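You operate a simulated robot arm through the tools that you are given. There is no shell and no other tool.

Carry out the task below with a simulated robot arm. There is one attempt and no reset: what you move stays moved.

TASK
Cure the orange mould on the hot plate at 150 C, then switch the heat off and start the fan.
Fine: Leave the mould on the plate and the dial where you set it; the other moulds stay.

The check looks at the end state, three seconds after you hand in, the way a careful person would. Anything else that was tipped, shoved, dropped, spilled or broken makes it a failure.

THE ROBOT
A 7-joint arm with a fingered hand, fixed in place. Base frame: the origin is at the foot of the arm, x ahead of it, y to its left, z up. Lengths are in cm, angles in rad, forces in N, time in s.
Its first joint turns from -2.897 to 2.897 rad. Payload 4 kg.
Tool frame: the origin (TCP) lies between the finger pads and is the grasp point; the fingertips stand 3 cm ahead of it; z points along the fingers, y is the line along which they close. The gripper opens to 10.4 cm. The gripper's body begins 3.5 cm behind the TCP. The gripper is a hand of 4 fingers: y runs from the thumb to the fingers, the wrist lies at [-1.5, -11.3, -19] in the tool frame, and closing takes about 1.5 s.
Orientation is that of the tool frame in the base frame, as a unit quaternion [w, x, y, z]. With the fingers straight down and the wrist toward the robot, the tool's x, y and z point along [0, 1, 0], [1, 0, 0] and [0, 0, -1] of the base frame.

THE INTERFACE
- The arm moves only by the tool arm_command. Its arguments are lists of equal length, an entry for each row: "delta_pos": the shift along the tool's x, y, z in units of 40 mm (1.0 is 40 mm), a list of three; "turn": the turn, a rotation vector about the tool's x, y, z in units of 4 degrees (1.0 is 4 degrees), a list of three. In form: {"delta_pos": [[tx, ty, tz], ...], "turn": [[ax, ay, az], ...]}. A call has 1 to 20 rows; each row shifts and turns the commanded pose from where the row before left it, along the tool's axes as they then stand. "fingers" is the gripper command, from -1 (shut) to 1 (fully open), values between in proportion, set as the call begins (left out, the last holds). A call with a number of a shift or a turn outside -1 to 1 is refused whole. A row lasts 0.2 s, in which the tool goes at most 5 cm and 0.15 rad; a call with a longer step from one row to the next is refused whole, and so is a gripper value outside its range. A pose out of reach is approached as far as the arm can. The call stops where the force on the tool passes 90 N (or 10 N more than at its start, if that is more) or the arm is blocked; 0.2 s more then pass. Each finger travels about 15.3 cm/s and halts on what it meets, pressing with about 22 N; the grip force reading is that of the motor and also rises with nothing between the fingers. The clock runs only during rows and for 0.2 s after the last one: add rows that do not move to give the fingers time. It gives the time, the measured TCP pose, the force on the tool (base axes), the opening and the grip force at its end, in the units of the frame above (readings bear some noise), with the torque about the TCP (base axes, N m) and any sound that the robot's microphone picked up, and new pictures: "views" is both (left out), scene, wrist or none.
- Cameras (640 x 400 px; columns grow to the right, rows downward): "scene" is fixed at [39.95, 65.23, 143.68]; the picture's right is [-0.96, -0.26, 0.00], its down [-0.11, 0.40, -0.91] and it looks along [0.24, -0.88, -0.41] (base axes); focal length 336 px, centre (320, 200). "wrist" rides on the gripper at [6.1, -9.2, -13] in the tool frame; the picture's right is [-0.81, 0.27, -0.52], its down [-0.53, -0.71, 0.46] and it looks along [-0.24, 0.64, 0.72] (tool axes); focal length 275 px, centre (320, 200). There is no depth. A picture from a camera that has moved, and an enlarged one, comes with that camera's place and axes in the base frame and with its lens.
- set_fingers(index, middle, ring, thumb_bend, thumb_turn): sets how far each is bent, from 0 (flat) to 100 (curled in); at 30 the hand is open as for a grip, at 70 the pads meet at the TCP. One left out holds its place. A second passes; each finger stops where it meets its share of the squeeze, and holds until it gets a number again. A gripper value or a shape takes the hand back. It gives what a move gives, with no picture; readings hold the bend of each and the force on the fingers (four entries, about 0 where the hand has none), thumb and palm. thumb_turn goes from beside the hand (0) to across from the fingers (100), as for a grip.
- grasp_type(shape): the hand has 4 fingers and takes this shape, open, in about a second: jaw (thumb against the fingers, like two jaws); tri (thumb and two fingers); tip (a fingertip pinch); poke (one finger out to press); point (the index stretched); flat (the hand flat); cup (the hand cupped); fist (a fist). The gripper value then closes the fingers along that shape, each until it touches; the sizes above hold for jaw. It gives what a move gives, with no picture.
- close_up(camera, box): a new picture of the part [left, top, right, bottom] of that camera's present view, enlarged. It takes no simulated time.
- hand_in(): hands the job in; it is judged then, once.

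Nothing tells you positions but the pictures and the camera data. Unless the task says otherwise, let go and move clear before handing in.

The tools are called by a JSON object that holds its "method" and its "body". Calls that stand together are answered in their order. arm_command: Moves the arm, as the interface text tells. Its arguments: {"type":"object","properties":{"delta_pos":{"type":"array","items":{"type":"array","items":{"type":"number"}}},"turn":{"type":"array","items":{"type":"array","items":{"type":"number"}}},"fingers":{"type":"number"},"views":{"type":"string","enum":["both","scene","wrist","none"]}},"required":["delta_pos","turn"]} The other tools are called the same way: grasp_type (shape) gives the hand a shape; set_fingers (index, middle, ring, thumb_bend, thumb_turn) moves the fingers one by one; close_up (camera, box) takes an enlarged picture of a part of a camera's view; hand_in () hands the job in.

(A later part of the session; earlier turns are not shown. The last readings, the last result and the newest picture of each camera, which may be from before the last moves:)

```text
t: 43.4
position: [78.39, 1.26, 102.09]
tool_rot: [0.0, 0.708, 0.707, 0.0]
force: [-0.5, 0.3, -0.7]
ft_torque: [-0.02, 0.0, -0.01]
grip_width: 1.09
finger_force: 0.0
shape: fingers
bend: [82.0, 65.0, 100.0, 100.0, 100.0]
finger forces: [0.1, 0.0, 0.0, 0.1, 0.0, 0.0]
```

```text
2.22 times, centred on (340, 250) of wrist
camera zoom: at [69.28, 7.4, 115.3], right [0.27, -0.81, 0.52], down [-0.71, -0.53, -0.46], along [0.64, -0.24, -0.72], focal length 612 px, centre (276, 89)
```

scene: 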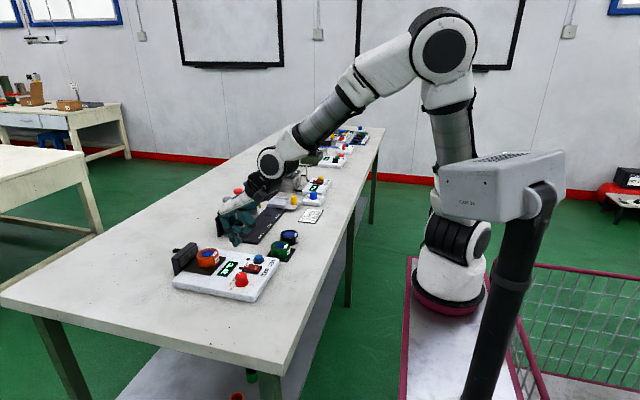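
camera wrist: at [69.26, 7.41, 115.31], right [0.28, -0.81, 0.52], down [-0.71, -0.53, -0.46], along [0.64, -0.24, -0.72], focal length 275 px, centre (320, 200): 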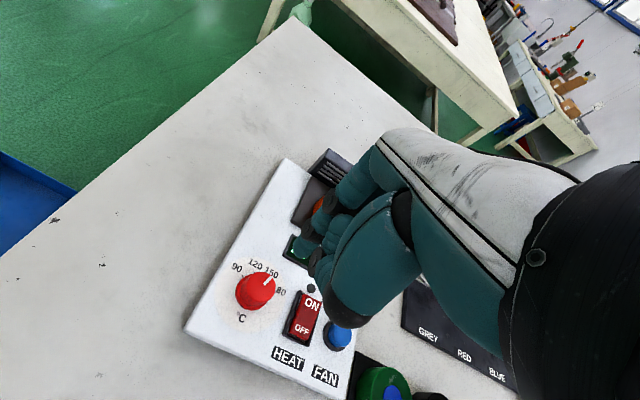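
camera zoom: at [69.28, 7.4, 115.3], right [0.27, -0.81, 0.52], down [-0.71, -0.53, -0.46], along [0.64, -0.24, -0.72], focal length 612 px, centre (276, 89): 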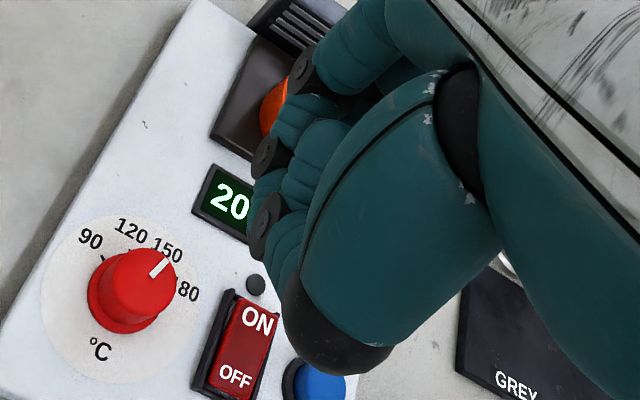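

The index is the front finger. I'll use it alone: index at 70, middle and ring curled.

{"method": "set_fingers", "body": {"index": 65, "middle": 100, "ring": 100}}

{"method": "close_up", "body": {"camera": "scene", "box": [230, 195, 290, 255]}}

{"method": "close_up", "body": {"camera": "wrist", "box": [270, 160, 410, 340]}}

```text
t: 44.4
position: [78.52, 1.29, 102.2]
tool_rot: [-0.001, 0.706, 0.708, 0.0]
force: [0.1, 0.1, -0.2]
ft_torque: [0.01, 0.01, 0.02]
grip_width: 3.46
finger_force: 0.1
shape: fingers
bend: [65.0, 100.0, 100.0, 100.0, 100.0]
finger forces: [0.0, 0.1, 0.0, 0.1, 0.1, 0.0]
```

```text
6.67 times, centred on (260, 225) of scene
camera zoom: at [39.95, 65.23, 143.68], right [-0.96, -0.26, 0.0], down [-0.11, 0.4, -0.91], along [0.24, -0.88, -0.41], focal length 2241 px, centre (720, 33)
```

zoom: 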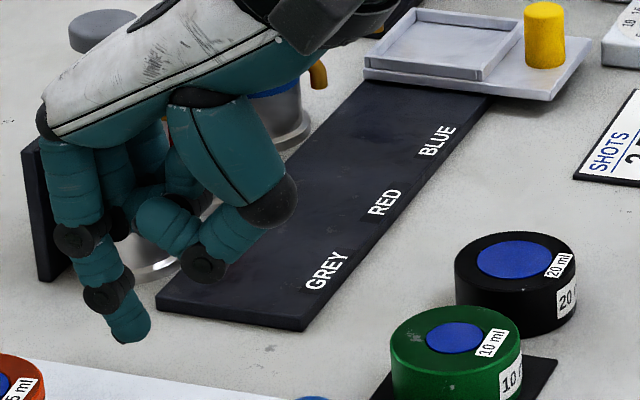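

```text
2.22 times, centred on (340, 250) of wrist
camera zoom: at [69.28, 7.4, 115.31], right [0.27, -0.81, 0.52], down [-0.71, -0.53, -0.46], along [0.64, -0.24, -0.72], focal length 612 px, centre (276, 89)
```

zoom: 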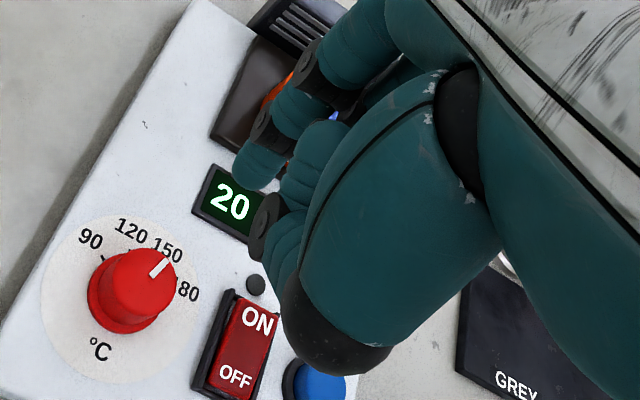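

Now only the index points down, with its tip ≈(+1.85 cm in x, 3.7 cm below the TCP). The ON end is at about (80.0,-4.9,88.5); I'll move above it.

{"method": "arm_command", "body": {"delta_pos": [[-0.515, -0.03, 0.3], [-0.515, -0.03, 0.5], [-0.515, -0.03, 0.6], [0, 0, 0.1], [0, 0, 0]], "turn": [[0, 0, 0], [0, 0, 0], [0, 0, 0], [0, 0, 0], [0, 0, 0]], "views": "wrist"}}

{"method": "close_up", "body": {"camera": "scene", "box": [210, 230, 280, 290]}}

{"method": "close_up", "body": {"camera": "wrist", "box": [220, 160, 380, 320]}}

```text
t: 45.6
position: [78.03, -5.1, 96.12]
tool_rot: [0.0, 0.707, 0.707, 0.0]
force: [-0.5, 0.5, -0.6]
ft_torque: [-0.02, 0.0, -0.03]
grip_width: 3.47
finger_force: 0.1
shape: fingers
bend: [65.0, 100.0, 100.0, 100.0, 100.0]
finger forces: [0.0, 0.0, 0.0, 0.1, 0.1, 0.1]
camera wrist: at [68.91, 1.19, 109.27], right [0.27, -0.81, 0.52], down [-0.71, -0.53, -0.46], along [0.64, -0.24, -0.72], focal length 275 px, centre (320, 200)
```

wrist: 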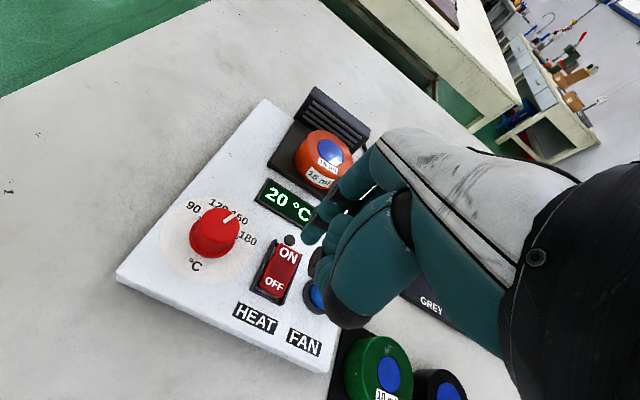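

```text
6.67 times, centred on (245, 260) of scene
camera zoom: at [39.95, 65.23, 143.68], right [-0.96, -0.26, 0.0], down [-0.11, 0.4, -0.91], along [0.24, -0.88, -0.41], focal length 2241 px, centre (820, -200)
```

zoom: 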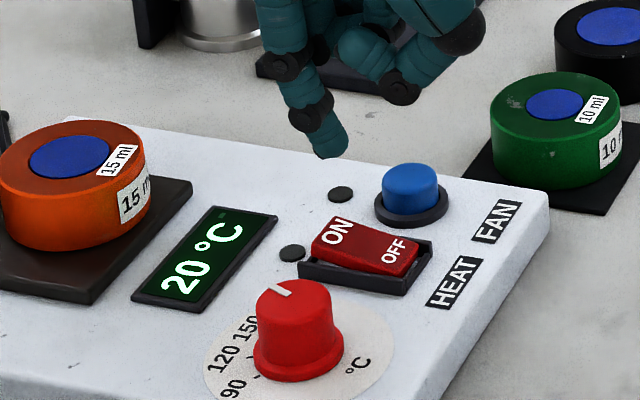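

```text
2.50 times, centred on (300, 240) of wrist
camera zoom: at [68.91, 1.19, 109.27], right [0.27, -0.81, 0.52], down [-0.71, -0.53, -0.46], along [0.64, -0.24, -0.72], focal length 688 px, centre (370, 100)
```

zoom: 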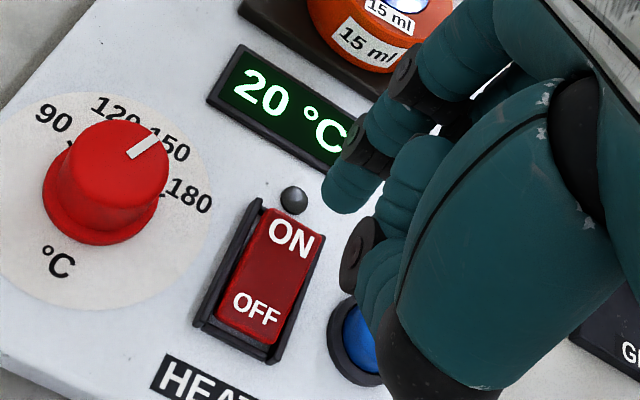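

The fingertip is directly above the ON end. I'll lower carefully in small steps until the rocker clicks.

{"method": "arm_command", "body": {"delta_pos": [[0, 0.03, 0.3], [0, 0, 0.3], [0, 0, 0.15], [0, 0, 0]], "turn": [[0, 0, 0], [0, 0, 0], [0, 0, 0], [0, 0, 0]], "views": "none"}}

{"method": "close_up", "body": {"camera": "scene", "box": [220, 240, 280, 290]}}

{"method": "close_up", "body": {"camera": "wrist", "box": [220, 160, 380, 320]}}

```text
t: 46.6
position: [78.17, -4.82, 93.17]
tool_rot: [0.0, 0.707, 0.707, 0.0]
force: [0.4, -1.3, -0.2]
ft_torque: [0.01, 0.02, -0.02]
grip_width: 3.46
finger_force: 0.0
shape: fingers
bend: [65.0, 100.0, 100.0, 100.0, 100.0]
finger forces: [0.0, 0.0, 0.0, 0.0, 0.1, 0.0]
```

```text
8.00 times, centred on (250, 265) of scene
camera zoom: at [39.95, 65.23, 143.68], right [-0.96, -0.26, 0.0], down [-0.11, 0.4, -0.91], along [0.24, -0.88, -0.41], focal length 2690 px, centre (880, -320)
```

zoom: 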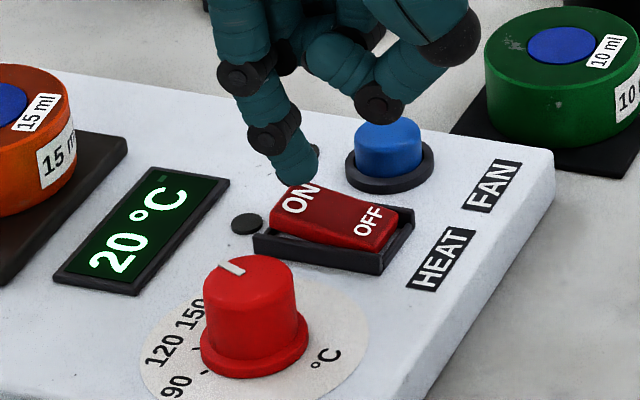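

```text
2.50 times, centred on (300, 240) of wrist
camera zoom: at [69.01, 1.27, 106.27], right [0.27, -0.81, 0.52], down [-0.71, -0.53, -0.46], along [0.64, -0.24, -0.72], focal length 688 px, centre (370, 100)
```

zoom: 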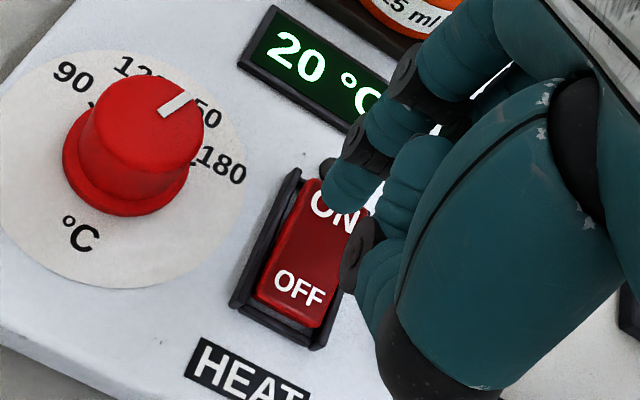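

The tip is centred just above the ON end. Continuing down with force checks.

{"method": "arm_command", "body": {"delta_pos": [[0, 0, 0.1], [0, 0, 0.1], [0, 0, 0.05], [0, 0, 0]], "turn": [[0, 0, 0], [0, 0, 0], [0, 0, 0], [0, 0, 0]], "views": "none"}}

{"method": "close_up", "body": {"camera": "scene", "box": [220, 240, 280, 290]}}

```text
t: 47.6
position: [78.17, -4.88, 92.16]
tool_rot: [0.0, 0.707, 0.707, 0.0]
force: [0.0, -0.8, -0.3]
ft_torque: [-0.01, 0.0, -0.03]
grip_width: 3.47
finger_force: 0.0
shape: fingers
bend: [65.0, 100.0, 100.0, 100.0, 100.0]
finger forces: [0.0, 0.1, 0.0, 0.1, 0.1, 0.0]
```

```text
8.00 times, centred on (250, 265) of scene
camera zoom: at [39.95, 65.23, 143.68], right [-0.96, -0.26, 0.0], down [-0.11, 0.4, -0.91], along [0.24, -0.88, -0.41], focal length 2690 px, centre (880, -320)
```

zoom: 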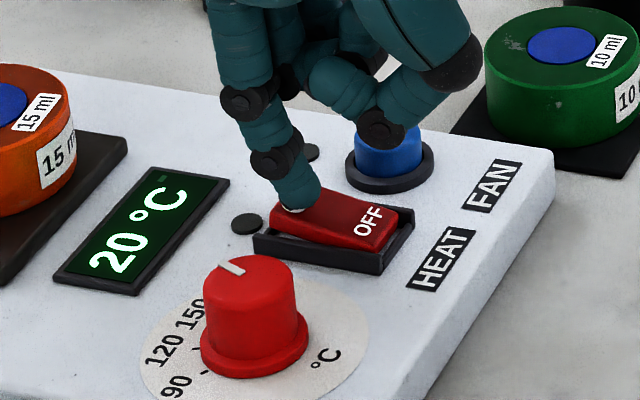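

Just about to touch. Continuing down.

{"method": "arm_command", "body": {"delta_pos": [[0, 0, 0.08], [0, 0, 0.07], [0, 0, 0]], "turn": [[0, 0, 0], [0, 0, 0], [0, 0, 0]], "views": "none"}}

{"method": "close_up", "body": {"camera": "scene", "box": [220, 240, 280, 290]}}

```text
t: 48.4
position: [78.3, -4.9, 91.6]
tool_rot: [0.0, 0.707, 0.707, 0.0]
force: [0.6, -0.3, 2.5]
ft_torque: [0.06, -0.03, 0.01]
grip_width: 3.46
finger_force: 1.5
shape: fingers
bend: [65.0, 100.0, 100.0, 100.0, 100.0]
finger forces: [2.5, 0.1, 0.1, 0.0, 0.0, 0.0]
heard: click
```

```text
8.00 times, centred on (250, 265) of scene
camera zoom: at [39.95, 65.23, 143.68], right [-0.96, -0.26, 0.0], down [-0.11, 0.4, -0.91], along [0.24, -0.88, -0.41], focal length 2690 px, centre (880, -320)
```

zoom: 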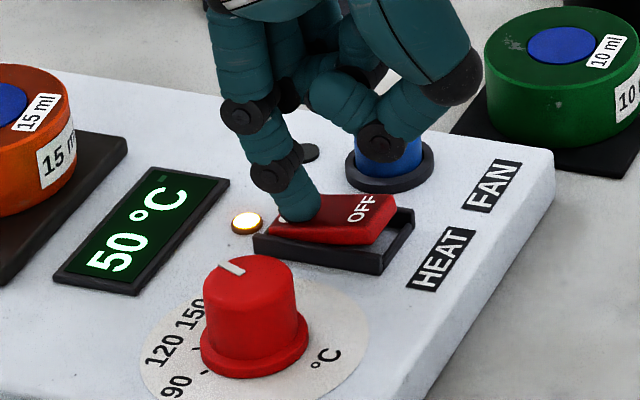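

Click heard, the heat lamp is lit and the display is rising (50 °C). I'll lift and shift back over the OFF end, watching the temperature.

{"method": "arm_command", "body": {"delta_pos": [[0, 0, -0.3], [0, 0, -0.4], [0, -0.3, 0], [0, -0.32, 0], [0, 0, 0]], "turn": [[0, 0, 0], [0, 0, 0], [0, 0, 0], [0, 0, 0], [0, 0, 0]], "views": "wrist"}}

{"method": "close_up", "body": {"camera": "scene", "box": [175, 230, 285, 300]}}

```text
t: 49.6
position: [75.73, -4.88, 94.26]
tool_rot: [0.0, 0.707, 0.707, 0.0]
force: [-0.8, -0.5, 0.7]
ft_torque: [0.01, -0.07, -0.03]
grip_width: 3.48
finger_force: 0.1
shape: fingers
bend: [65.0, 100.0, 100.0, 100.0, 100.0]
finger forces: [0.1, 0.1, 0.0, 0.0, 0.0, 0.0]
camera wrist: at [66.55, 1.23, 107.41], right [0.27, -0.81, 0.52], down [-0.71, -0.53, -0.46], along [0.64, -0.24, -0.72], focal length 275 px, centre (320, 200)
```

wrist: 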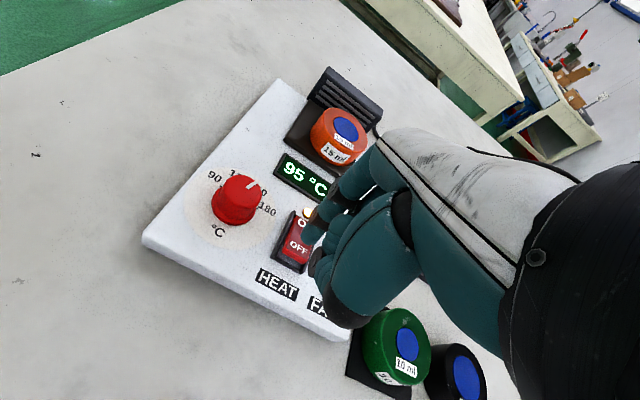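

```text
5.71 times, centred on (230, 265) of scene
camera zoom: at [39.95, 65.23, 143.68], right [-0.96, -0.26, 0.0], down [-0.11, 0.4, -0.91], along [0.24, -0.88, -0.41], focal length 1921 px, centre (834, -171)
```

zoom: 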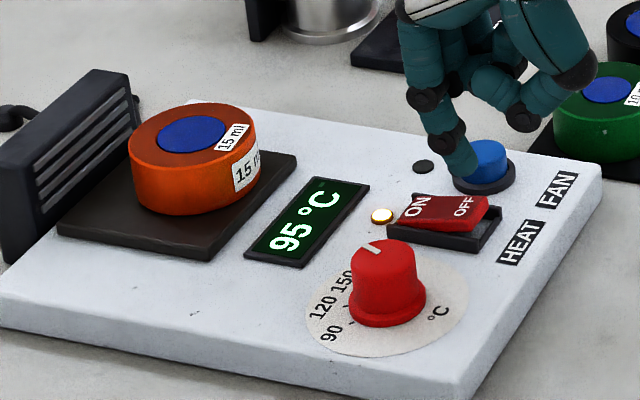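

95 °C and rising at ~37 °C/s. I'll wait and watch.

{"method": "arm_command", "body": {"delta_pos": [[0, 0, 0], [0, 0, 0], [0, 0, 0], [0, 0, 0], [0, 0, 0], [0, 0, 0], [0, 0, 0]], "turn": [[0, 0, 0], [0, 0, 0], [0, 0, 0], [0, 0, 0], [0, 0, 0], [0, 0, 0], [0, 0, 0]], "views": "none"}}

{"method": "close_up", "body": {"camera": "scene", "box": [175, 230, 285, 300]}}

{"method": "close_up", "body": {"camera": "wrist", "box": [200, 60, 400, 280]}}

```text
t: 51.2
position: [75.82, -4.9, 94.29]
tool_rot: [0.0, 0.708, 0.706, -0.001]
force: [-0.8, 0.0, 0.0]
ft_torque: [-0.02, 0.01, 0.03]
grip_width: 3.49
finger_force: 0.1
shape: fingers
bend: [65.0, 100.0, 100.0, 100.0, 100.0]
finger forces: [0.0, 0.0, 0.0, 0.1, 0.0, 0.0]
```

```text
5.71 times, centred on (230, 265) of scene
camera zoom: at [39.95, 65.23, 143.68], right [-0.96, -0.26, 0.0], down [-0.11, 0.4, -0.91], along [0.24, -0.88, -0.41], focal length 1921 px, centre (834, -171)
```

zoom: 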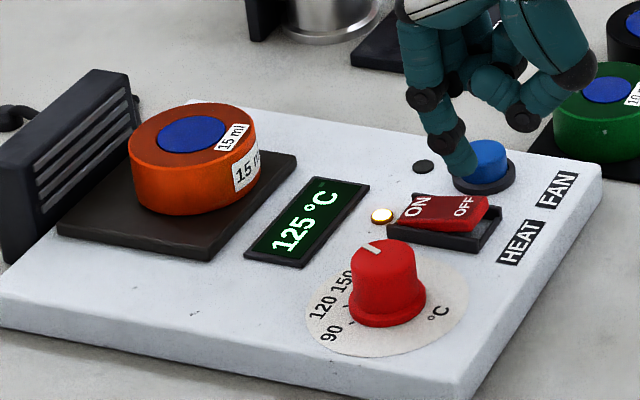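

```text
1.82 times, centred on (300, 170) of wrist
camera zoom: at [66.57, 1.23, 107.41], right [0.27, -0.81, 0.52], down [-0.71, -0.53, -0.46], along [0.64, -0.24, -0.72], focal length 500 px, centre (356, 254)
```

zoom: 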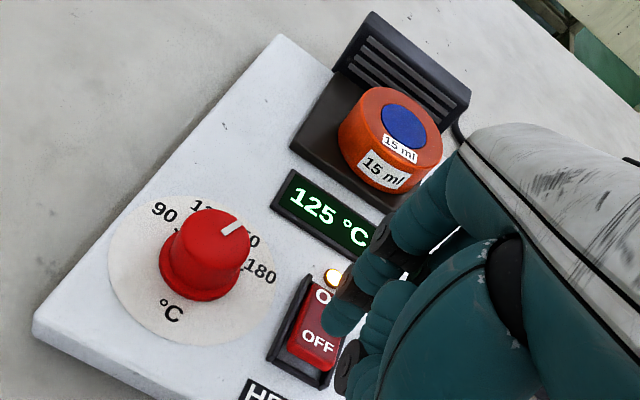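

125 °C, approaching the set value exponentially. I'll wait about 4 s more.

{"method": "arm_command", "body": {"delta_pos": [[0, 0, 0], [0, 0, 0], [0, 0, 0], [0, 0, 0], [0, 0, 0], [0, 0, 0], [0, 0, 0], [0, 0, 0], [0, 0, 0], [0, 0, 0], [0, 0, 0], [0, 0, 0], [0, 0, 0], [0, 0, 0], [0, 0, 0], [0, 0, 0], [0, 0, 0], [0, 0, 0], [0, 0, 0], [0, 0, 0]], "turn": [[0, 0, 0], [0, 0, 0], [0, 0, 0], [0, 0, 0], [0, 0, 0], [0, 0, 0], [0, 0, 0], [0, 0, 0], [0, 0, 0], [0, 0, 0], [0, 0, 0], [0, 0, 0], [0, 0, 0], [0, 0, 0], [0, 0, 0], [0, 0, 0], [0, 0, 0], [0, 0, 0], [0, 0, 0], [0, 0, 0]], "views": "none"}}

{"method": "close_up", "body": {"camera": "scene", "box": [175, 230, 285, 300]}}

{"method": "close_up", "body": {"camera": "wrist", "box": [200, 60, 400, 280]}}

```text
t: 55.4
position: [75.8, -4.79, 94.18]
tool_rot: [0.0, 0.708, 0.707, 0.0]
force: [-0.2, -0.3, -0.4]
ft_torque: [0.0, 0.0, -0.03]
grip_width: 3.49
finger_force: 0.0
shape: fingers
bend: [65.0, 100.0, 100.0, 100.0, 100.0]
finger forces: [0.0, 0.0, 0.0, 0.0, 0.0, 0.0]
```

```text
5.71 times, centred on (230, 265) of scene
camera zoom: at [39.95, 65.23, 143.68], right [-0.96, -0.26, 0.0], down [-0.11, 0.4, -0.91], along [0.24, -0.88, -0.41], focal length 1921 px, centre (834, -171)
```

zoom: 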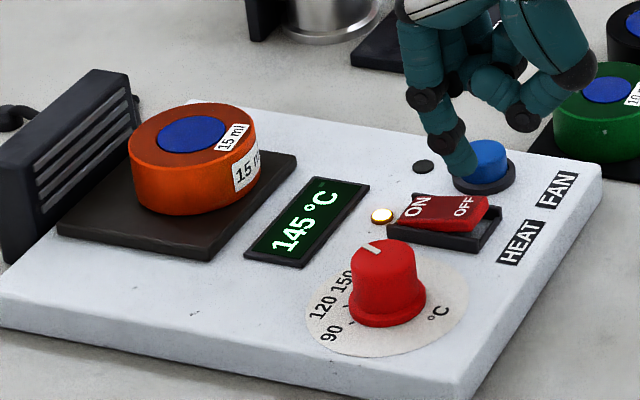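

```text
1.82 times, centred on (300, 170) of wrist
camera zoom: at [66.57, 1.23, 107.41], right [0.27, -0.81, 0.52], down [-0.71, -0.53, -0.46], along [0.64, -0.24, -0.72], focal length 500 px, centre (356, 254)
```

zoom: 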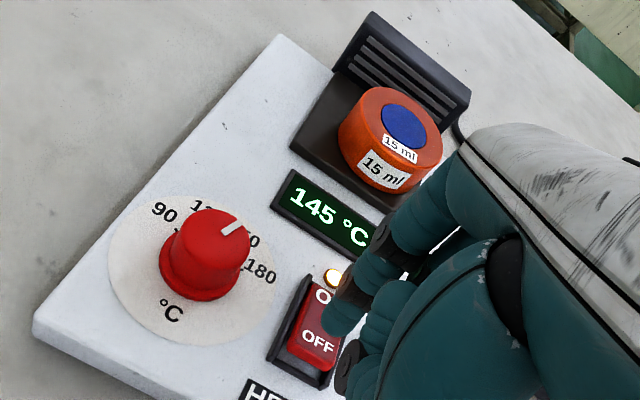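

145 °C (it steps by 5). Waiting another 4 s.

{"method": "arm_command", "body": {"delta_pos": [[0, 0, 0], [0, 0, 0], [0, 0, 0], [0, 0, 0], [0, 0, 0], [0, 0, 0], [0, 0, 0], [0, 0, 0], [0, 0, 0], [0, 0, 0], [0, 0, 0], [0, 0, 0], [0, 0, 0], [0, 0, 0], [0, 0, 0], [0, 0, 0], [0, 0, 0], [0, 0, 0], [0, 0, 0], [0, 0, 0]], "turn": [[0, 0, 0], [0, 0, 0], [0, 0, 0], [0, 0, 0], [0, 0, 0], [0, 0, 0], [0, 0, 0], [0, 0, 0], [0, 0, 0], [0, 0, 0], [0, 0, 0], [0, 0, 0], [0, 0, 0], [0, 0, 0], [0, 0, 0], [0, 0, 0], [0, 0, 0], [0, 0, 0], [0, 0, 0], [0, 0, 0]], "views": "none"}}

{"method": "close_up", "body": {"camera": "scene", "box": [175, 230, 285, 300]}}

{"method": "close_up", "body": {"camera": "wrist", "box": [200, 60, 400, 280]}}

```text
t: 59.6
position: [75.81, -4.9, 94.21]
tool_rot: [0.0, 0.707, 0.708, 0.0]
force: [0.3, 0.1, 0.4]
ft_torque: [0.01, 0.02, -0.03]
grip_width: 3.48
finger_force: 0.1
shape: fingers
bend: [65.0, 100.0, 100.0, 100.0, 100.0]
finger forces: [0.0, 0.0, 0.0, 0.0, 0.0, 0.0]
```

```text
5.71 times, centred on (230, 265) of scene
camera zoom: at [39.95, 65.23, 143.68], right [-0.96, -0.26, 0.0], down [-0.11, 0.4, -0.91], along [0.24, -0.88, -0.41], focal length 1921 px, centre (834, -171)
```

zoom: 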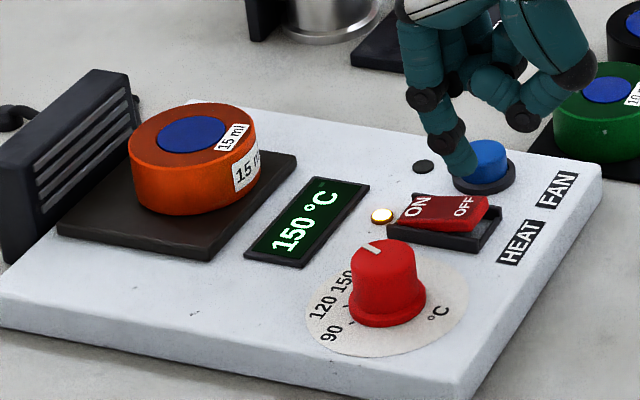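

```text
1.82 times, centred on (300, 170) of wrist
camera zoom: at [66.57, 1.23, 107.41], right [0.27, -0.81, 0.52], down [-0.71, -0.53, -0.46], along [0.64, -0.24, -0.72], focal length 500 px, centre (356, 254)
```

zoom: 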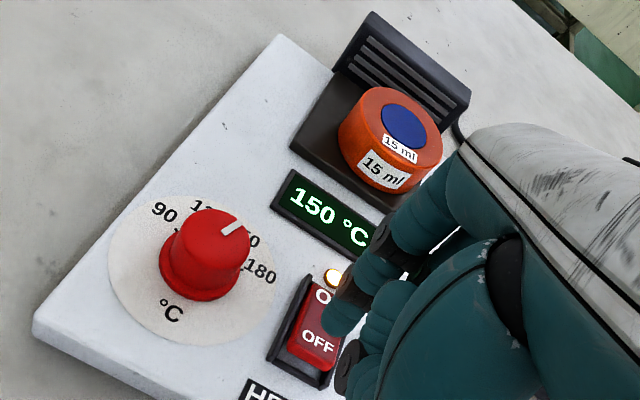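

The display reads 150 °C. I'll keep curing and watch the mould closely for any sign (sound or colour change).

{"method": "close_up", "body": {"camera": "scene", "box": [190, 240, 250, 280]}}

{"method": "arm_command", "body": {"delta_pos": [[0, 0, 0], [0, 0, 0], [0, 0, 0], [0, 0, 0], [0, 0, 0], [0, 0, 0], [0, 0, 0], [0, 0, 0], [0, 0, 0], [0, 0, 0], [0, 0, 0], [0, 0, 0], [0, 0, 0], [0, 0, 0], [0, 0, 0]], "turn": [[0, 0, 0], [0, 0, 0], [0, 0, 0], [0, 0, 0], [0, 0, 0], [0, 0, 0], [0, 0, 0], [0, 0, 0], [0, 0, 0], [0, 0, 0], [0, 0, 0], [0, 0, 0], [0, 0, 0], [0, 0, 0], [0, 0, 0]], "views": "none"}}

{"method": "close_up", "body": {"camera": "scene", "box": [190, 240, 250, 280]}}

{"method": "close_up", "body": {"camera": "wrist", "box": [260, 80, 380, 220]}}

```text
10.00 times, centred on (220, 260) of scene
camera zoom: at [39.95, 65.23, 143.68], right [-0.96, -0.26, 0.0], down [-0.11, 0.4, -0.91], along [0.24, -0.88, -0.41], focal length 3362 px, centre (1320, -400)
```

zoom: 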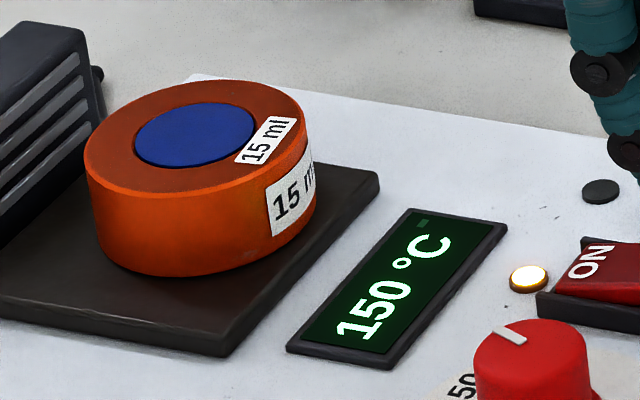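

```text
t: 62.8
position: [75.79, -4.89, 94.27]
tool_rot: [-0.001, 0.707, 0.708, 0.001]
force: [-0.1, -1.3, 1.0]
ft_torque: [-0.03, 0.01, 0.03]
grip_width: 3.46
finger_force: 0.1
shape: fingers
bend: [65.0, 100.0, 100.0, 100.0, 100.0]
finger forces: [0.0, 0.0, 0.1, 0.1, 0.0, 0.1]
```

```text
10.00 times, centred on (220, 260) of scene
camera zoom: at [39.95, 65.23, 143.68], right [-0.96, -0.26, 0.0], down [-0.11, 0.4, -0.91], along [0.24, -0.88, -0.41], focal length 3362 px, centre (1320, -400)
```

zoom: 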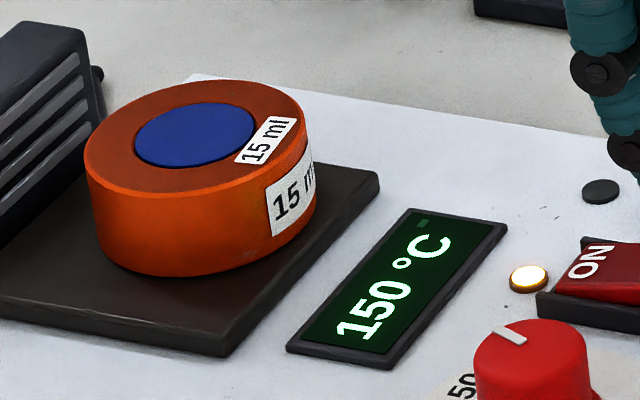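

```text
2.86 times, centred on (320, 150) of wrist
camera zoom: at [66.57, 1.23, 107.41], right [0.27, -0.81, 0.52], down [-0.71, -0.53, -0.46], along [0.64, -0.24, -0.72], focal length 786 px, centre (320, 343)
```

zoom: 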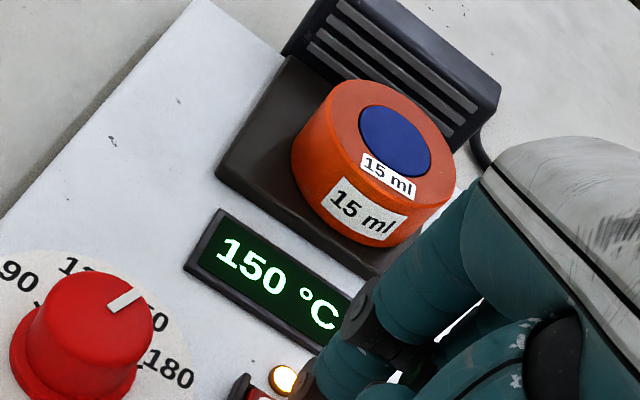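

No visible change yet. There's a small dim mark in the display's corner, so I'll zoom on it while waiting further.

{"method": "arm_command", "body": {"delta_pos": [[0, 0, 0], [0, 0, 0], [0, 0, 0], [0, 0, 0], [0, 0, 0], [0, 0, 0], [0, 0, 0], [0, 0, 0], [0, 0, 0], [0, 0, 0], [0, 0, 0], [0, 0, 0], [0, 0, 0], [0, 0, 0], [0, 0, 0], [0, 0, 0], [0, 0, 0], [0, 0, 0], [0, 0, 0], [0, 0, 0]], "turn": [[0, 0, 0], [0, 0, 0], [0, 0, 0], [0, 0, 0], [0, 0, 0], [0, 0, 0], [0, 0, 0], [0, 0, 0], [0, 0, 0], [0, 0, 0], [0, 0, 0], [0, 0, 0], [0, 0, 0], [0, 0, 0], [0, 0, 0], [0, 0, 0], [0, 0, 0], [0, 0, 0], [0, 0, 0], [0, 0, 0]], "views": "none"}}

{"method": "close_up", "body": {"camera": "scene", "box": [215, 255, 245, 280]}}

{"method": "close_up", "body": {"camera": "scene", "box": [175, 230, 285, 300]}}

{"method": "close_up", "body": {"camera": "wrist", "box": [260, 80, 380, 220]}}

```text
t: 67.0
position: [75.77, -5.0, 94.37]
tool_rot: [0.0, 0.707, 0.707, 0.0]
force: [-0.3, -0.1, -0.5]
ft_torque: [-0.03, 0.03, 0.02]
grip_width: 3.49
finger_force: 0.1
shape: fingers
bend: [65.0, 100.0, 100.0, 100.0, 100.0]
finger forces: [0.0, 0.0, 0.1, 0.1, 0.0, 0.1]
```

```text
16.00 times, centred on (230, 268) of scene
camera zoom: at [39.95, 65.23, 143.68], right [-0.96, -0.26, 0.0], down [-0.11, 0.4, -0.91], along [0.24, -0.88, -0.41], focal length 5379 px, centre (1760, -880)
```

zoom: 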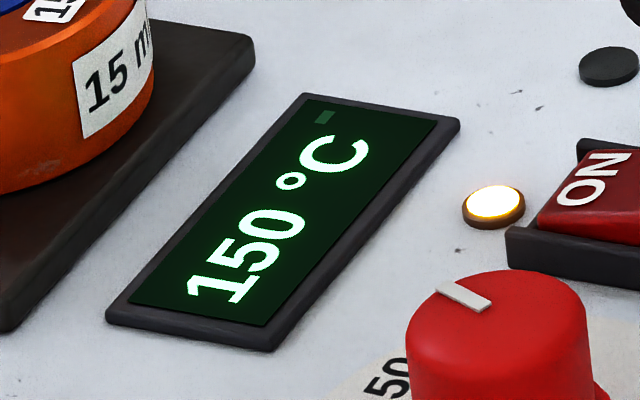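

```text
5.71 times, centred on (230, 265) of scene
camera zoom: at [39.95, 65.23, 143.68], right [-0.96, -0.26, 0.0], down [-0.11, 0.4, -0.91], along [0.24, -0.88, -0.41], focal length 1921 px, centre (834, -171)
```

zoom: 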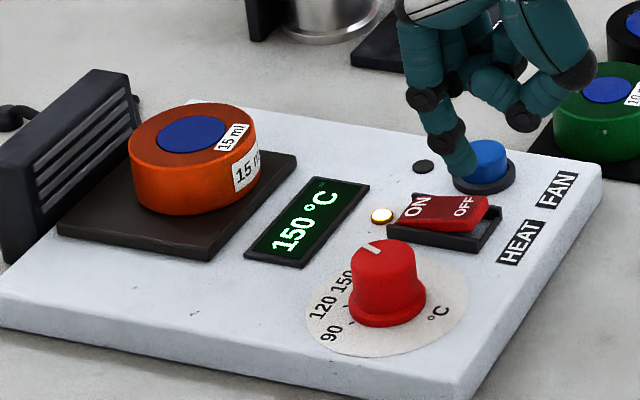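

```text
2.86 times, centred on (320, 150) of wrist
camera zoom: at [66.57, 1.23, 107.41], right [0.27, -0.81, 0.52], down [-0.71, -0.53, -0.46], along [0.64, -0.24, -0.72], focal length 786 px, centre (320, 343)
```

zoom: 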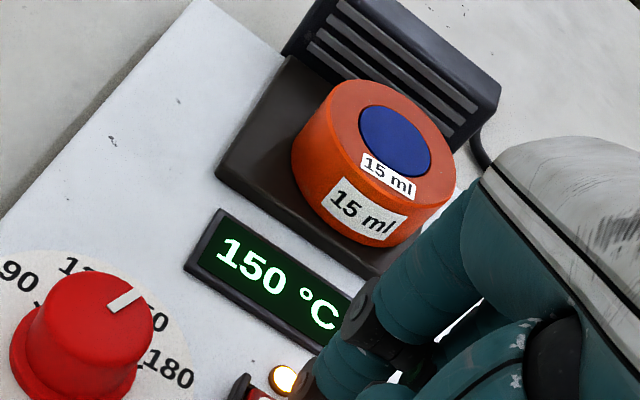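

Still steady at 150 °C with no cure indication. I'll keep waiting in short intervals.

{"method": "arm_command", "body": {"delta_pos": [[0, 0, 0], [0, 0, 0], [0, 0, 0], [0, 0, 0], [0, 0, 0], [0, 0, 0], [0, 0, 0], [0, 0, 0], [0, 0, 0], [0, 0, 0], [0, 0, 0], [0, 0, 0], [0, 0, 0], [0, 0, 0], [0, 0, 0], [0, 0, 0], [0, 0, 0], [0, 0, 0], [0, 0, 0], [0, 0, 0]], "turn": [[0, 0, 0], [0, 0, 0], [0, 0, 0], [0, 0, 0], [0, 0, 0], [0, 0, 0], [0, 0, 0], [0, 0, 0], [0, 0, 0], [0, 0, 0], [0, 0, 0], [0, 0, 0], [0, 0, 0], [0, 0, 0], [0, 0, 0], [0, 0, 0], [0, 0, 0], [0, 0, 0], [0, 0, 0], [0, 0, 0]], "views": "none"}}

{"method": "close_up", "body": {"camera": "scene", "box": [175, 230, 285, 300]}}

{"method": "close_up", "body": {"camera": "wrist", "box": [260, 80, 380, 220]}}

```text
t: 71.2
position: [75.88, -4.85, 94.13]
tool_rot: [-0.001, 0.707, 0.707, 0.0]
force: [-0.8, -0.1, -0.4]
ft_torque: [0.01, 0.0, 0.04]
grip_width: 3.49
finger_force: 0.0
shape: fingers
bend: [65.0, 100.0, 100.0, 100.0, 100.0]
finger forces: [0.0, 0.0, 0.0, 0.0, 0.0, 0.0]
```

```text
5.71 times, centred on (230, 265) of scene
camera zoom: at [39.95, 65.23, 143.68], right [-0.96, -0.26, 0.0], down [-0.11, 0.4, -0.91], along [0.24, -0.88, -0.41], focal length 1921 px, centre (834, -171)
```

zoom: 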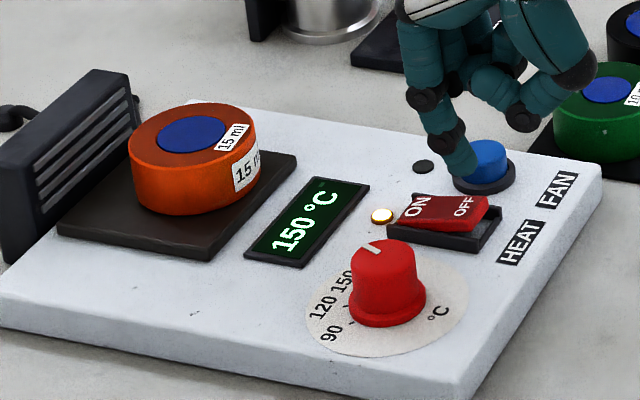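

```text
2.86 times, centred on (320, 150) of wrist
camera zoom: at [66.57, 1.23, 107.41], right [0.27, -0.81, 0.52], down [-0.71, -0.53, -0.46], along [0.64, -0.24, -0.72], focal length 786 px, centre (320, 343)
```

zoom: 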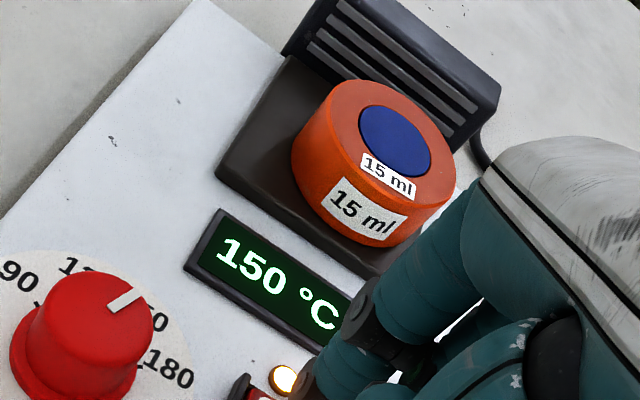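

No change in the display. I'll compare the orange mould's contents with the uncured green and black ones side by side.

{"method": "close_up", "body": {"camera": "scene", "box": [190, 220, 310, 290]}}

{"method": "close_up", "body": {"camera": "scene", "box": [195, 245, 235, 270]}}

{"method": "close_up", "body": {"camera": "scene", "box": [265, 225, 305, 262]}}

```text
5.33 times, centred on (250, 255) of scene
camera zoom: at [39.95, 65.23, 143.68], right [-0.96, -0.26, 0.0], down [-0.11, 0.4, -0.91], along [0.24, -0.88, -0.41], focal length 1793 px, centre (693, -93)
```

zoom: 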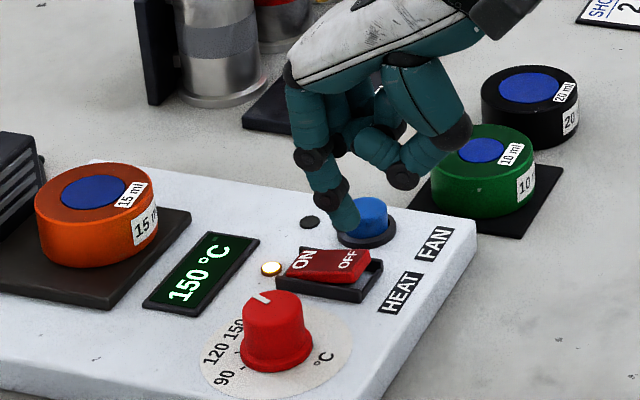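

```text
16.00 times, centred on (215, 258) of scene
camera zoom: at [39.95, 65.23, 143.68], right [-0.96, -0.26, 0.0], down [-0.11, 0.4, -0.91], along [0.24, -0.88, -0.41], focal length 5379 px, centre (2000, -720)
```

zoom: 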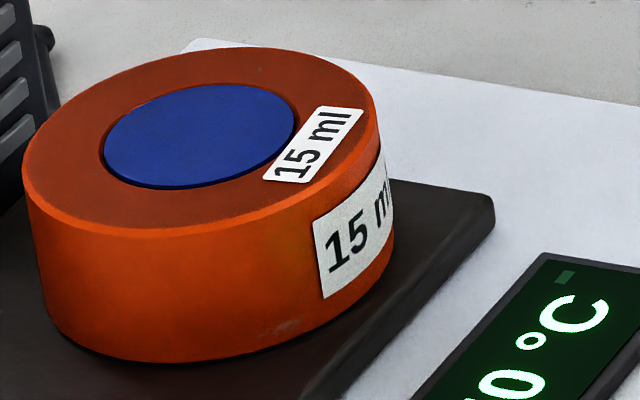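

```text
10.81 times, centred on (285, 244) of scene
camera zoom: at [39.95, 65.23, 143.68], right [-0.96, -0.26, 0.0], down [-0.11, 0.4, -0.91], along [0.24, -0.88, -0.41], focal length 3634 px, centre (698, -270)
```

zoom: 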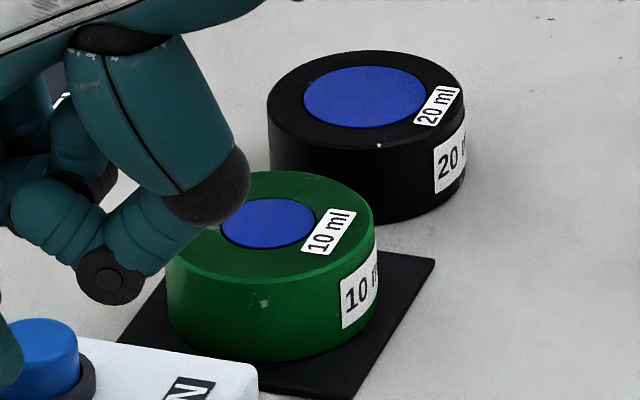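

The orange mould's content looks darker than the others. I'll repeat the same zoom as before to see whether it is changing over time.

{"method": "close_up", "body": {"camera": "scene", "box": [190, 240, 250, 280]}}

{"method": "arm_command", "body": {"delta_pos": [[0, 0, 0], [0, 0, 0], [0, 0, 0], [0, 0, 0], [0, 0, 0], [0, 0, 0], [0, 0, 0], [0, 0, 0], [0, 0, 0], [0, 0, 0], [0, 0, 0], [0, 0, 0], [0, 0, 0], [0, 0, 0], [0, 0, 0], [0, 0, 0], [0, 0, 0], [0, 0, 0], [0, 0, 0], [0, 0, 0]], "turn": [[0, 0, 0], [0, 0, 0], [0, 0, 0], [0, 0, 0], [0, 0, 0], [0, 0, 0], [0, 0, 0], [0, 0, 0], [0, 0, 0], [0, 0, 0], [0, 0, 0], [0, 0, 0], [0, 0, 0], [0, 0, 0], [0, 0, 0], [0, 0, 0], [0, 0, 0], [0, 0, 0], [0, 0, 0], [0, 0, 0]], "views": "both"}}

{"method": "close_up", "body": {"camera": "scene", "box": [190, 240, 250, 280]}}

{"method": "close_up", "body": {"camera": "wrist", "box": [200, 60, 400, 280]}}

```text
10.00 times, centred on (220, 260) of scene
camera zoom: at [39.95, 65.23, 143.68], right [-0.96, -0.26, 0.0], down [-0.11, 0.4, -0.91], along [0.24, -0.88, -0.41], focal length 3362 px, centre (1320, -400)
```

zoom: 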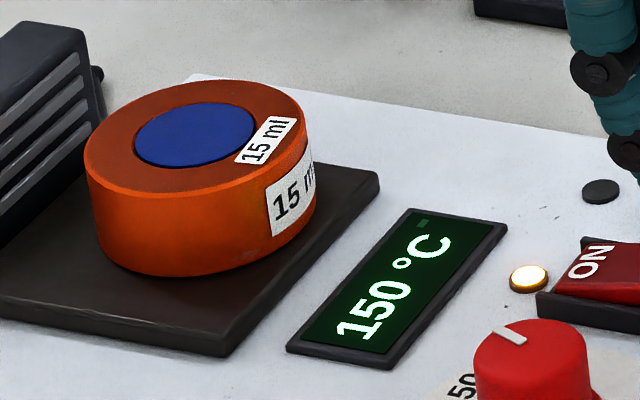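

```text
t: 75.4
position: [75.8, -4.85, 94.29]
tool_rot: [-0.001, 0.707, 0.707, 0.0]
force: [-1.0, 0.3, 0.4]
ft_torque: [-0.01, 0.02, 0.03]
grip_width: 3.48
finger_force: 0.0
shape: fingers
bend: [65.0, 100.0, 100.0, 100.0, 100.0]
finger forces: [0.0, 0.1, 0.0, 0.0, 0.1, 0.1]
camera wrist: at [66.57, 1.23, 107.41], right [0.27, -0.81, 0.52], down [-0.71, -0.53, -0.46], along [0.64, -0.24, -0.72], focal length 275 px, centre (320, 200)
```

scene: 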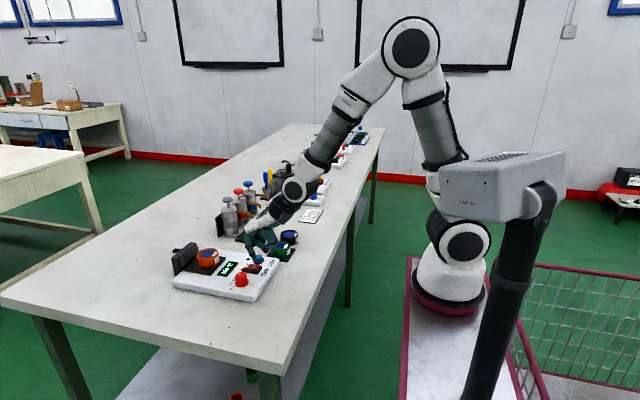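
wrist: 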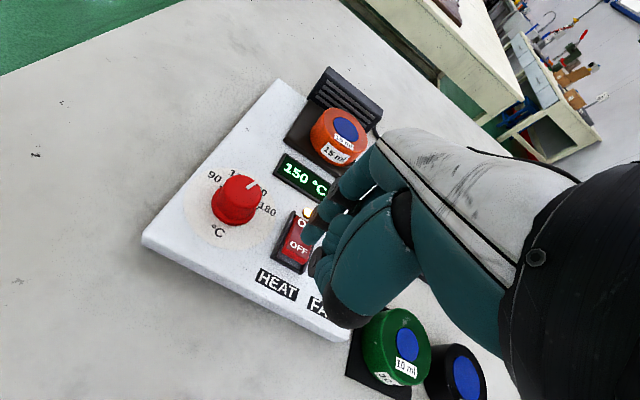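

```text
10.00 times, centred on (220, 260) of scene
camera zoom: at [39.95, 65.23, 143.68], right [-0.96, -0.26, 0.0], down [-0.11, 0.4, -0.91], along [0.24, -0.88, -0.41], focal length 3362 px, centre (1320, -400)
```

zoom: 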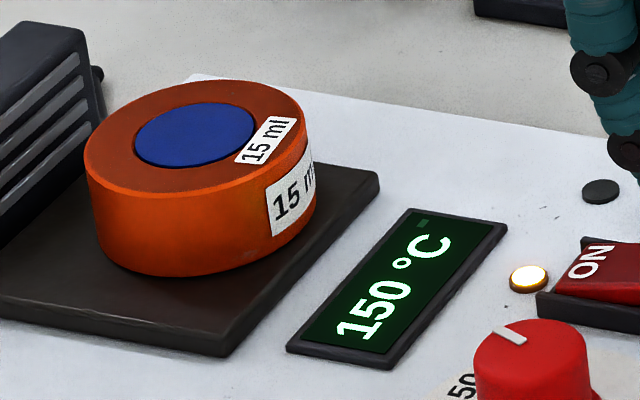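

```text
1.82 times, centred on (300, 170) of wrist
camera zoom: at [66.57, 1.23, 107.41], right [0.27, -0.81, 0.52], down [-0.71, -0.53, -0.46], along [0.64, -0.24, -0.72], focal length 500 px, centre (356, 254)
```

zoom: 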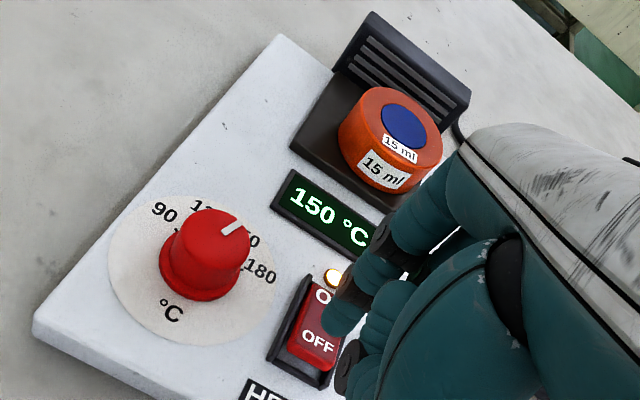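

Conditions are steady. I'll compare content colours of the orange, green and black moulds at high zoom from the wrist camera.

{"method": "close_up", "body": {"camera": "wrist", "box": [305, 100, 375, 170]}}

{"method": "close_up", "body": {"camera": "wrist", "box": [365, 310, 485, 400]}}

{"method": "close_up", "body": {"camera": "wrist", "box": [260, 140, 350, 220]}}

```text
5.71 times, centred on (340, 135) of wrist
camera zoom: at [66.57, 1.23, 107.41], right [0.27, -0.81, 0.52], down [-0.71, -0.53, -0.46], along [0.64, -0.24, -0.72], focal length 1573 px, centre (206, 571)
```

zoom: 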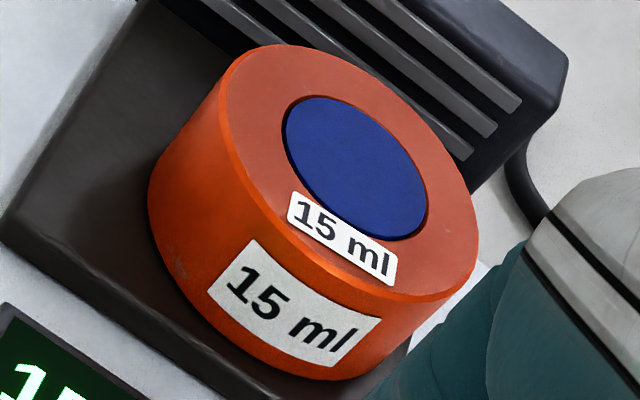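

```text
4.44 times, centred on (425, 355) of wrist
camera zoom: at [66.57, 1.23, 107.41], right [0.27, -0.81, 0.52], down [-0.71, -0.53, -0.46], along [0.64, -0.24, -0.72], focal length 1224 px, centre (-147, -489)
```

zoom: 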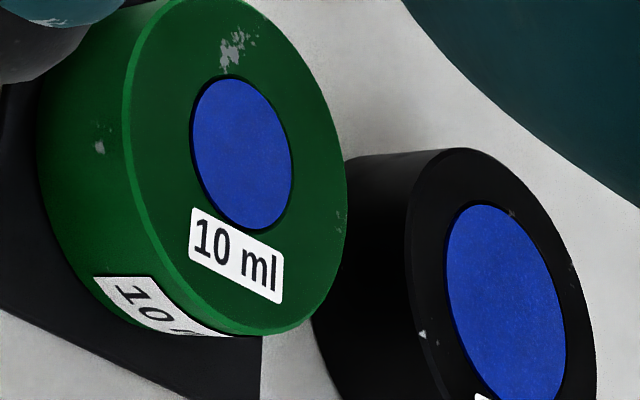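

```text
5.00 times, centred on (305, 180) of wrist
camera zoom: at [66.57, 1.23, 107.41], right [0.27, -0.81, 0.52], down [-0.71, -0.53, -0.46], along [0.64, -0.24, -0.72], focal length 1376 px, centre (395, 300)
```

zoom: 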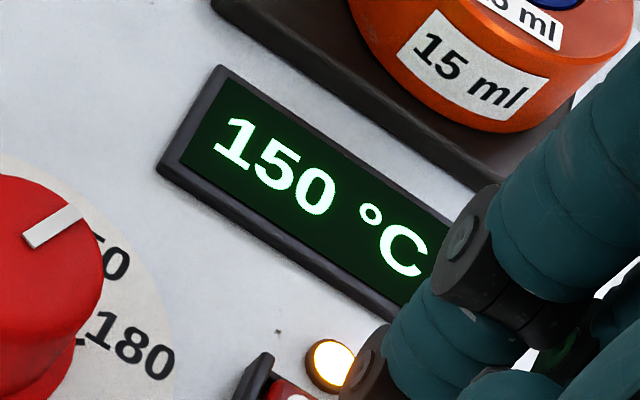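

The orange mould's content has turned a clearly darker, matte navy versus the bright blue of the uncured ones, at a steady 150 °C. It's cured, so I'll press the OFF end now.

{"method": "arm_command", "body": {"delta_pos": [[0, -0.05, 0.2], [0, 0, 0.2], [0, 0, 0.1], [0, 0, 0]], "turn": [[0, 0, 0], [0, 0, 0], [0, 0, 0], [0, 0, 0]], "views": "none"}}

{"method": "close_up", "body": {"camera": "scene", "box": [220, 240, 280, 290]}}

{"method": "close_up", "body": {"camera": "wrist", "box": [240, 160, 380, 300]}}

```text
t: 76.4
position: [75.55, -4.91, 92.25]
tool_rot: [0.0, 0.707, 0.707, 0.0]
force: [1.2, -0.8, -0.4]
ft_torque: [0.02, -0.01, -0.01]
grip_width: 3.46
finger_force: 0.0
shape: fingers
bend: [65.0, 100.0, 100.0, 100.0, 100.0]
finger forces: [0.0, 0.0, 0.1, 0.0, 0.0, 0.0]
```

```text
8.00 times, centred on (250, 265) of scene
camera zoom: at [39.95, 65.23, 143.68], right [-0.96, -0.26, 0.0], down [-0.11, 0.4, -0.91], along [0.24, -0.88, -0.41], focal length 2690 px, centre (880, -320)
```

zoom: 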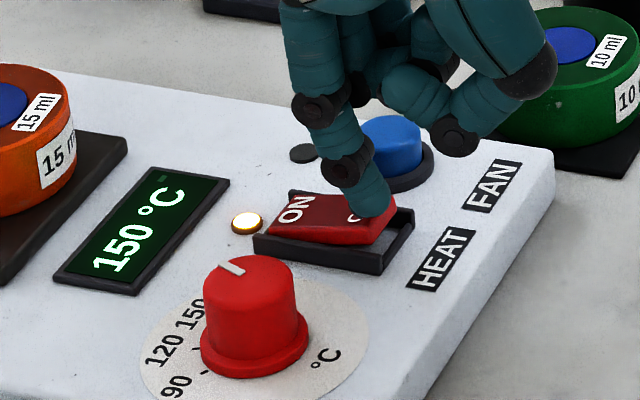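

```text
2.86 times, centred on (310, 230) of wrist
camera zoom: at [66.36, 1.22, 105.41], right [0.27, -0.81, 0.52], down [-0.71, -0.53, -0.46], along [0.64, -0.24, -0.72], focal length 786 px, centre (349, 114)
```

zoom: 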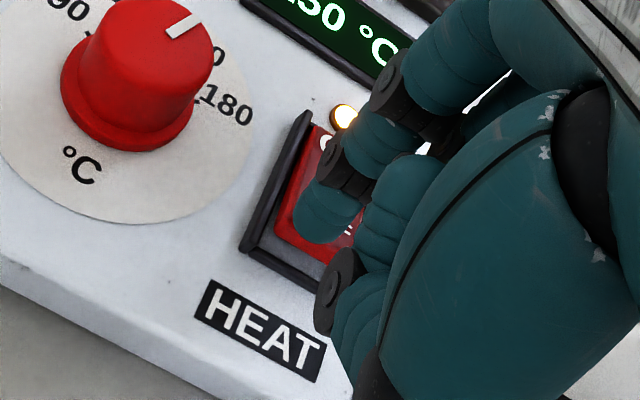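

The tip is just above the OFF end. I'll press down in small steps.

{"method": "arm_command", "body": {"delta_pos": [[0, 0, 0.08], [0, 0, 0.08], [0, 0, 0]], "turn": [[0, 0, 0], [0, 0, 0], [0, 0, 0]], "views": "none"}}

{"method": "close_up", "body": {"camera": "scene", "box": [220, 240, 280, 290]}}

```text
t: 77.2
position: [75.54, -4.86, 91.54]
tool_rot: [0.001, 0.707, 0.707, 0.0]
force: [-1.0, 0.1, -0.6]
ft_torque: [0.06, 0.03, 0.01]
grip_width: 3.48
finger_force: 0.0
shape: fingers
bend: [65.0, 100.0, 100.0, 100.0, 100.0]
finger forces: [0.0, 0.0, 0.0, 0.1, 0.0, 0.0]
```

```text
8.00 times, centred on (250, 265) of scene
camera zoom: at [39.95, 65.23, 143.68], right [-0.96, -0.26, 0.0], down [-0.11, 0.4, -0.91], along [0.24, -0.88, -0.41], focal length 2690 px, centre (880, -320)
```

zoom: 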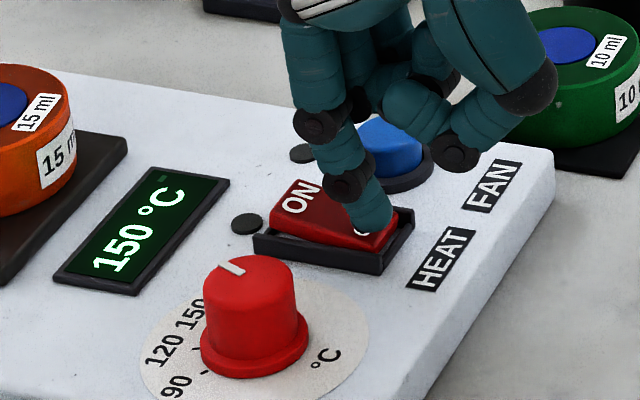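

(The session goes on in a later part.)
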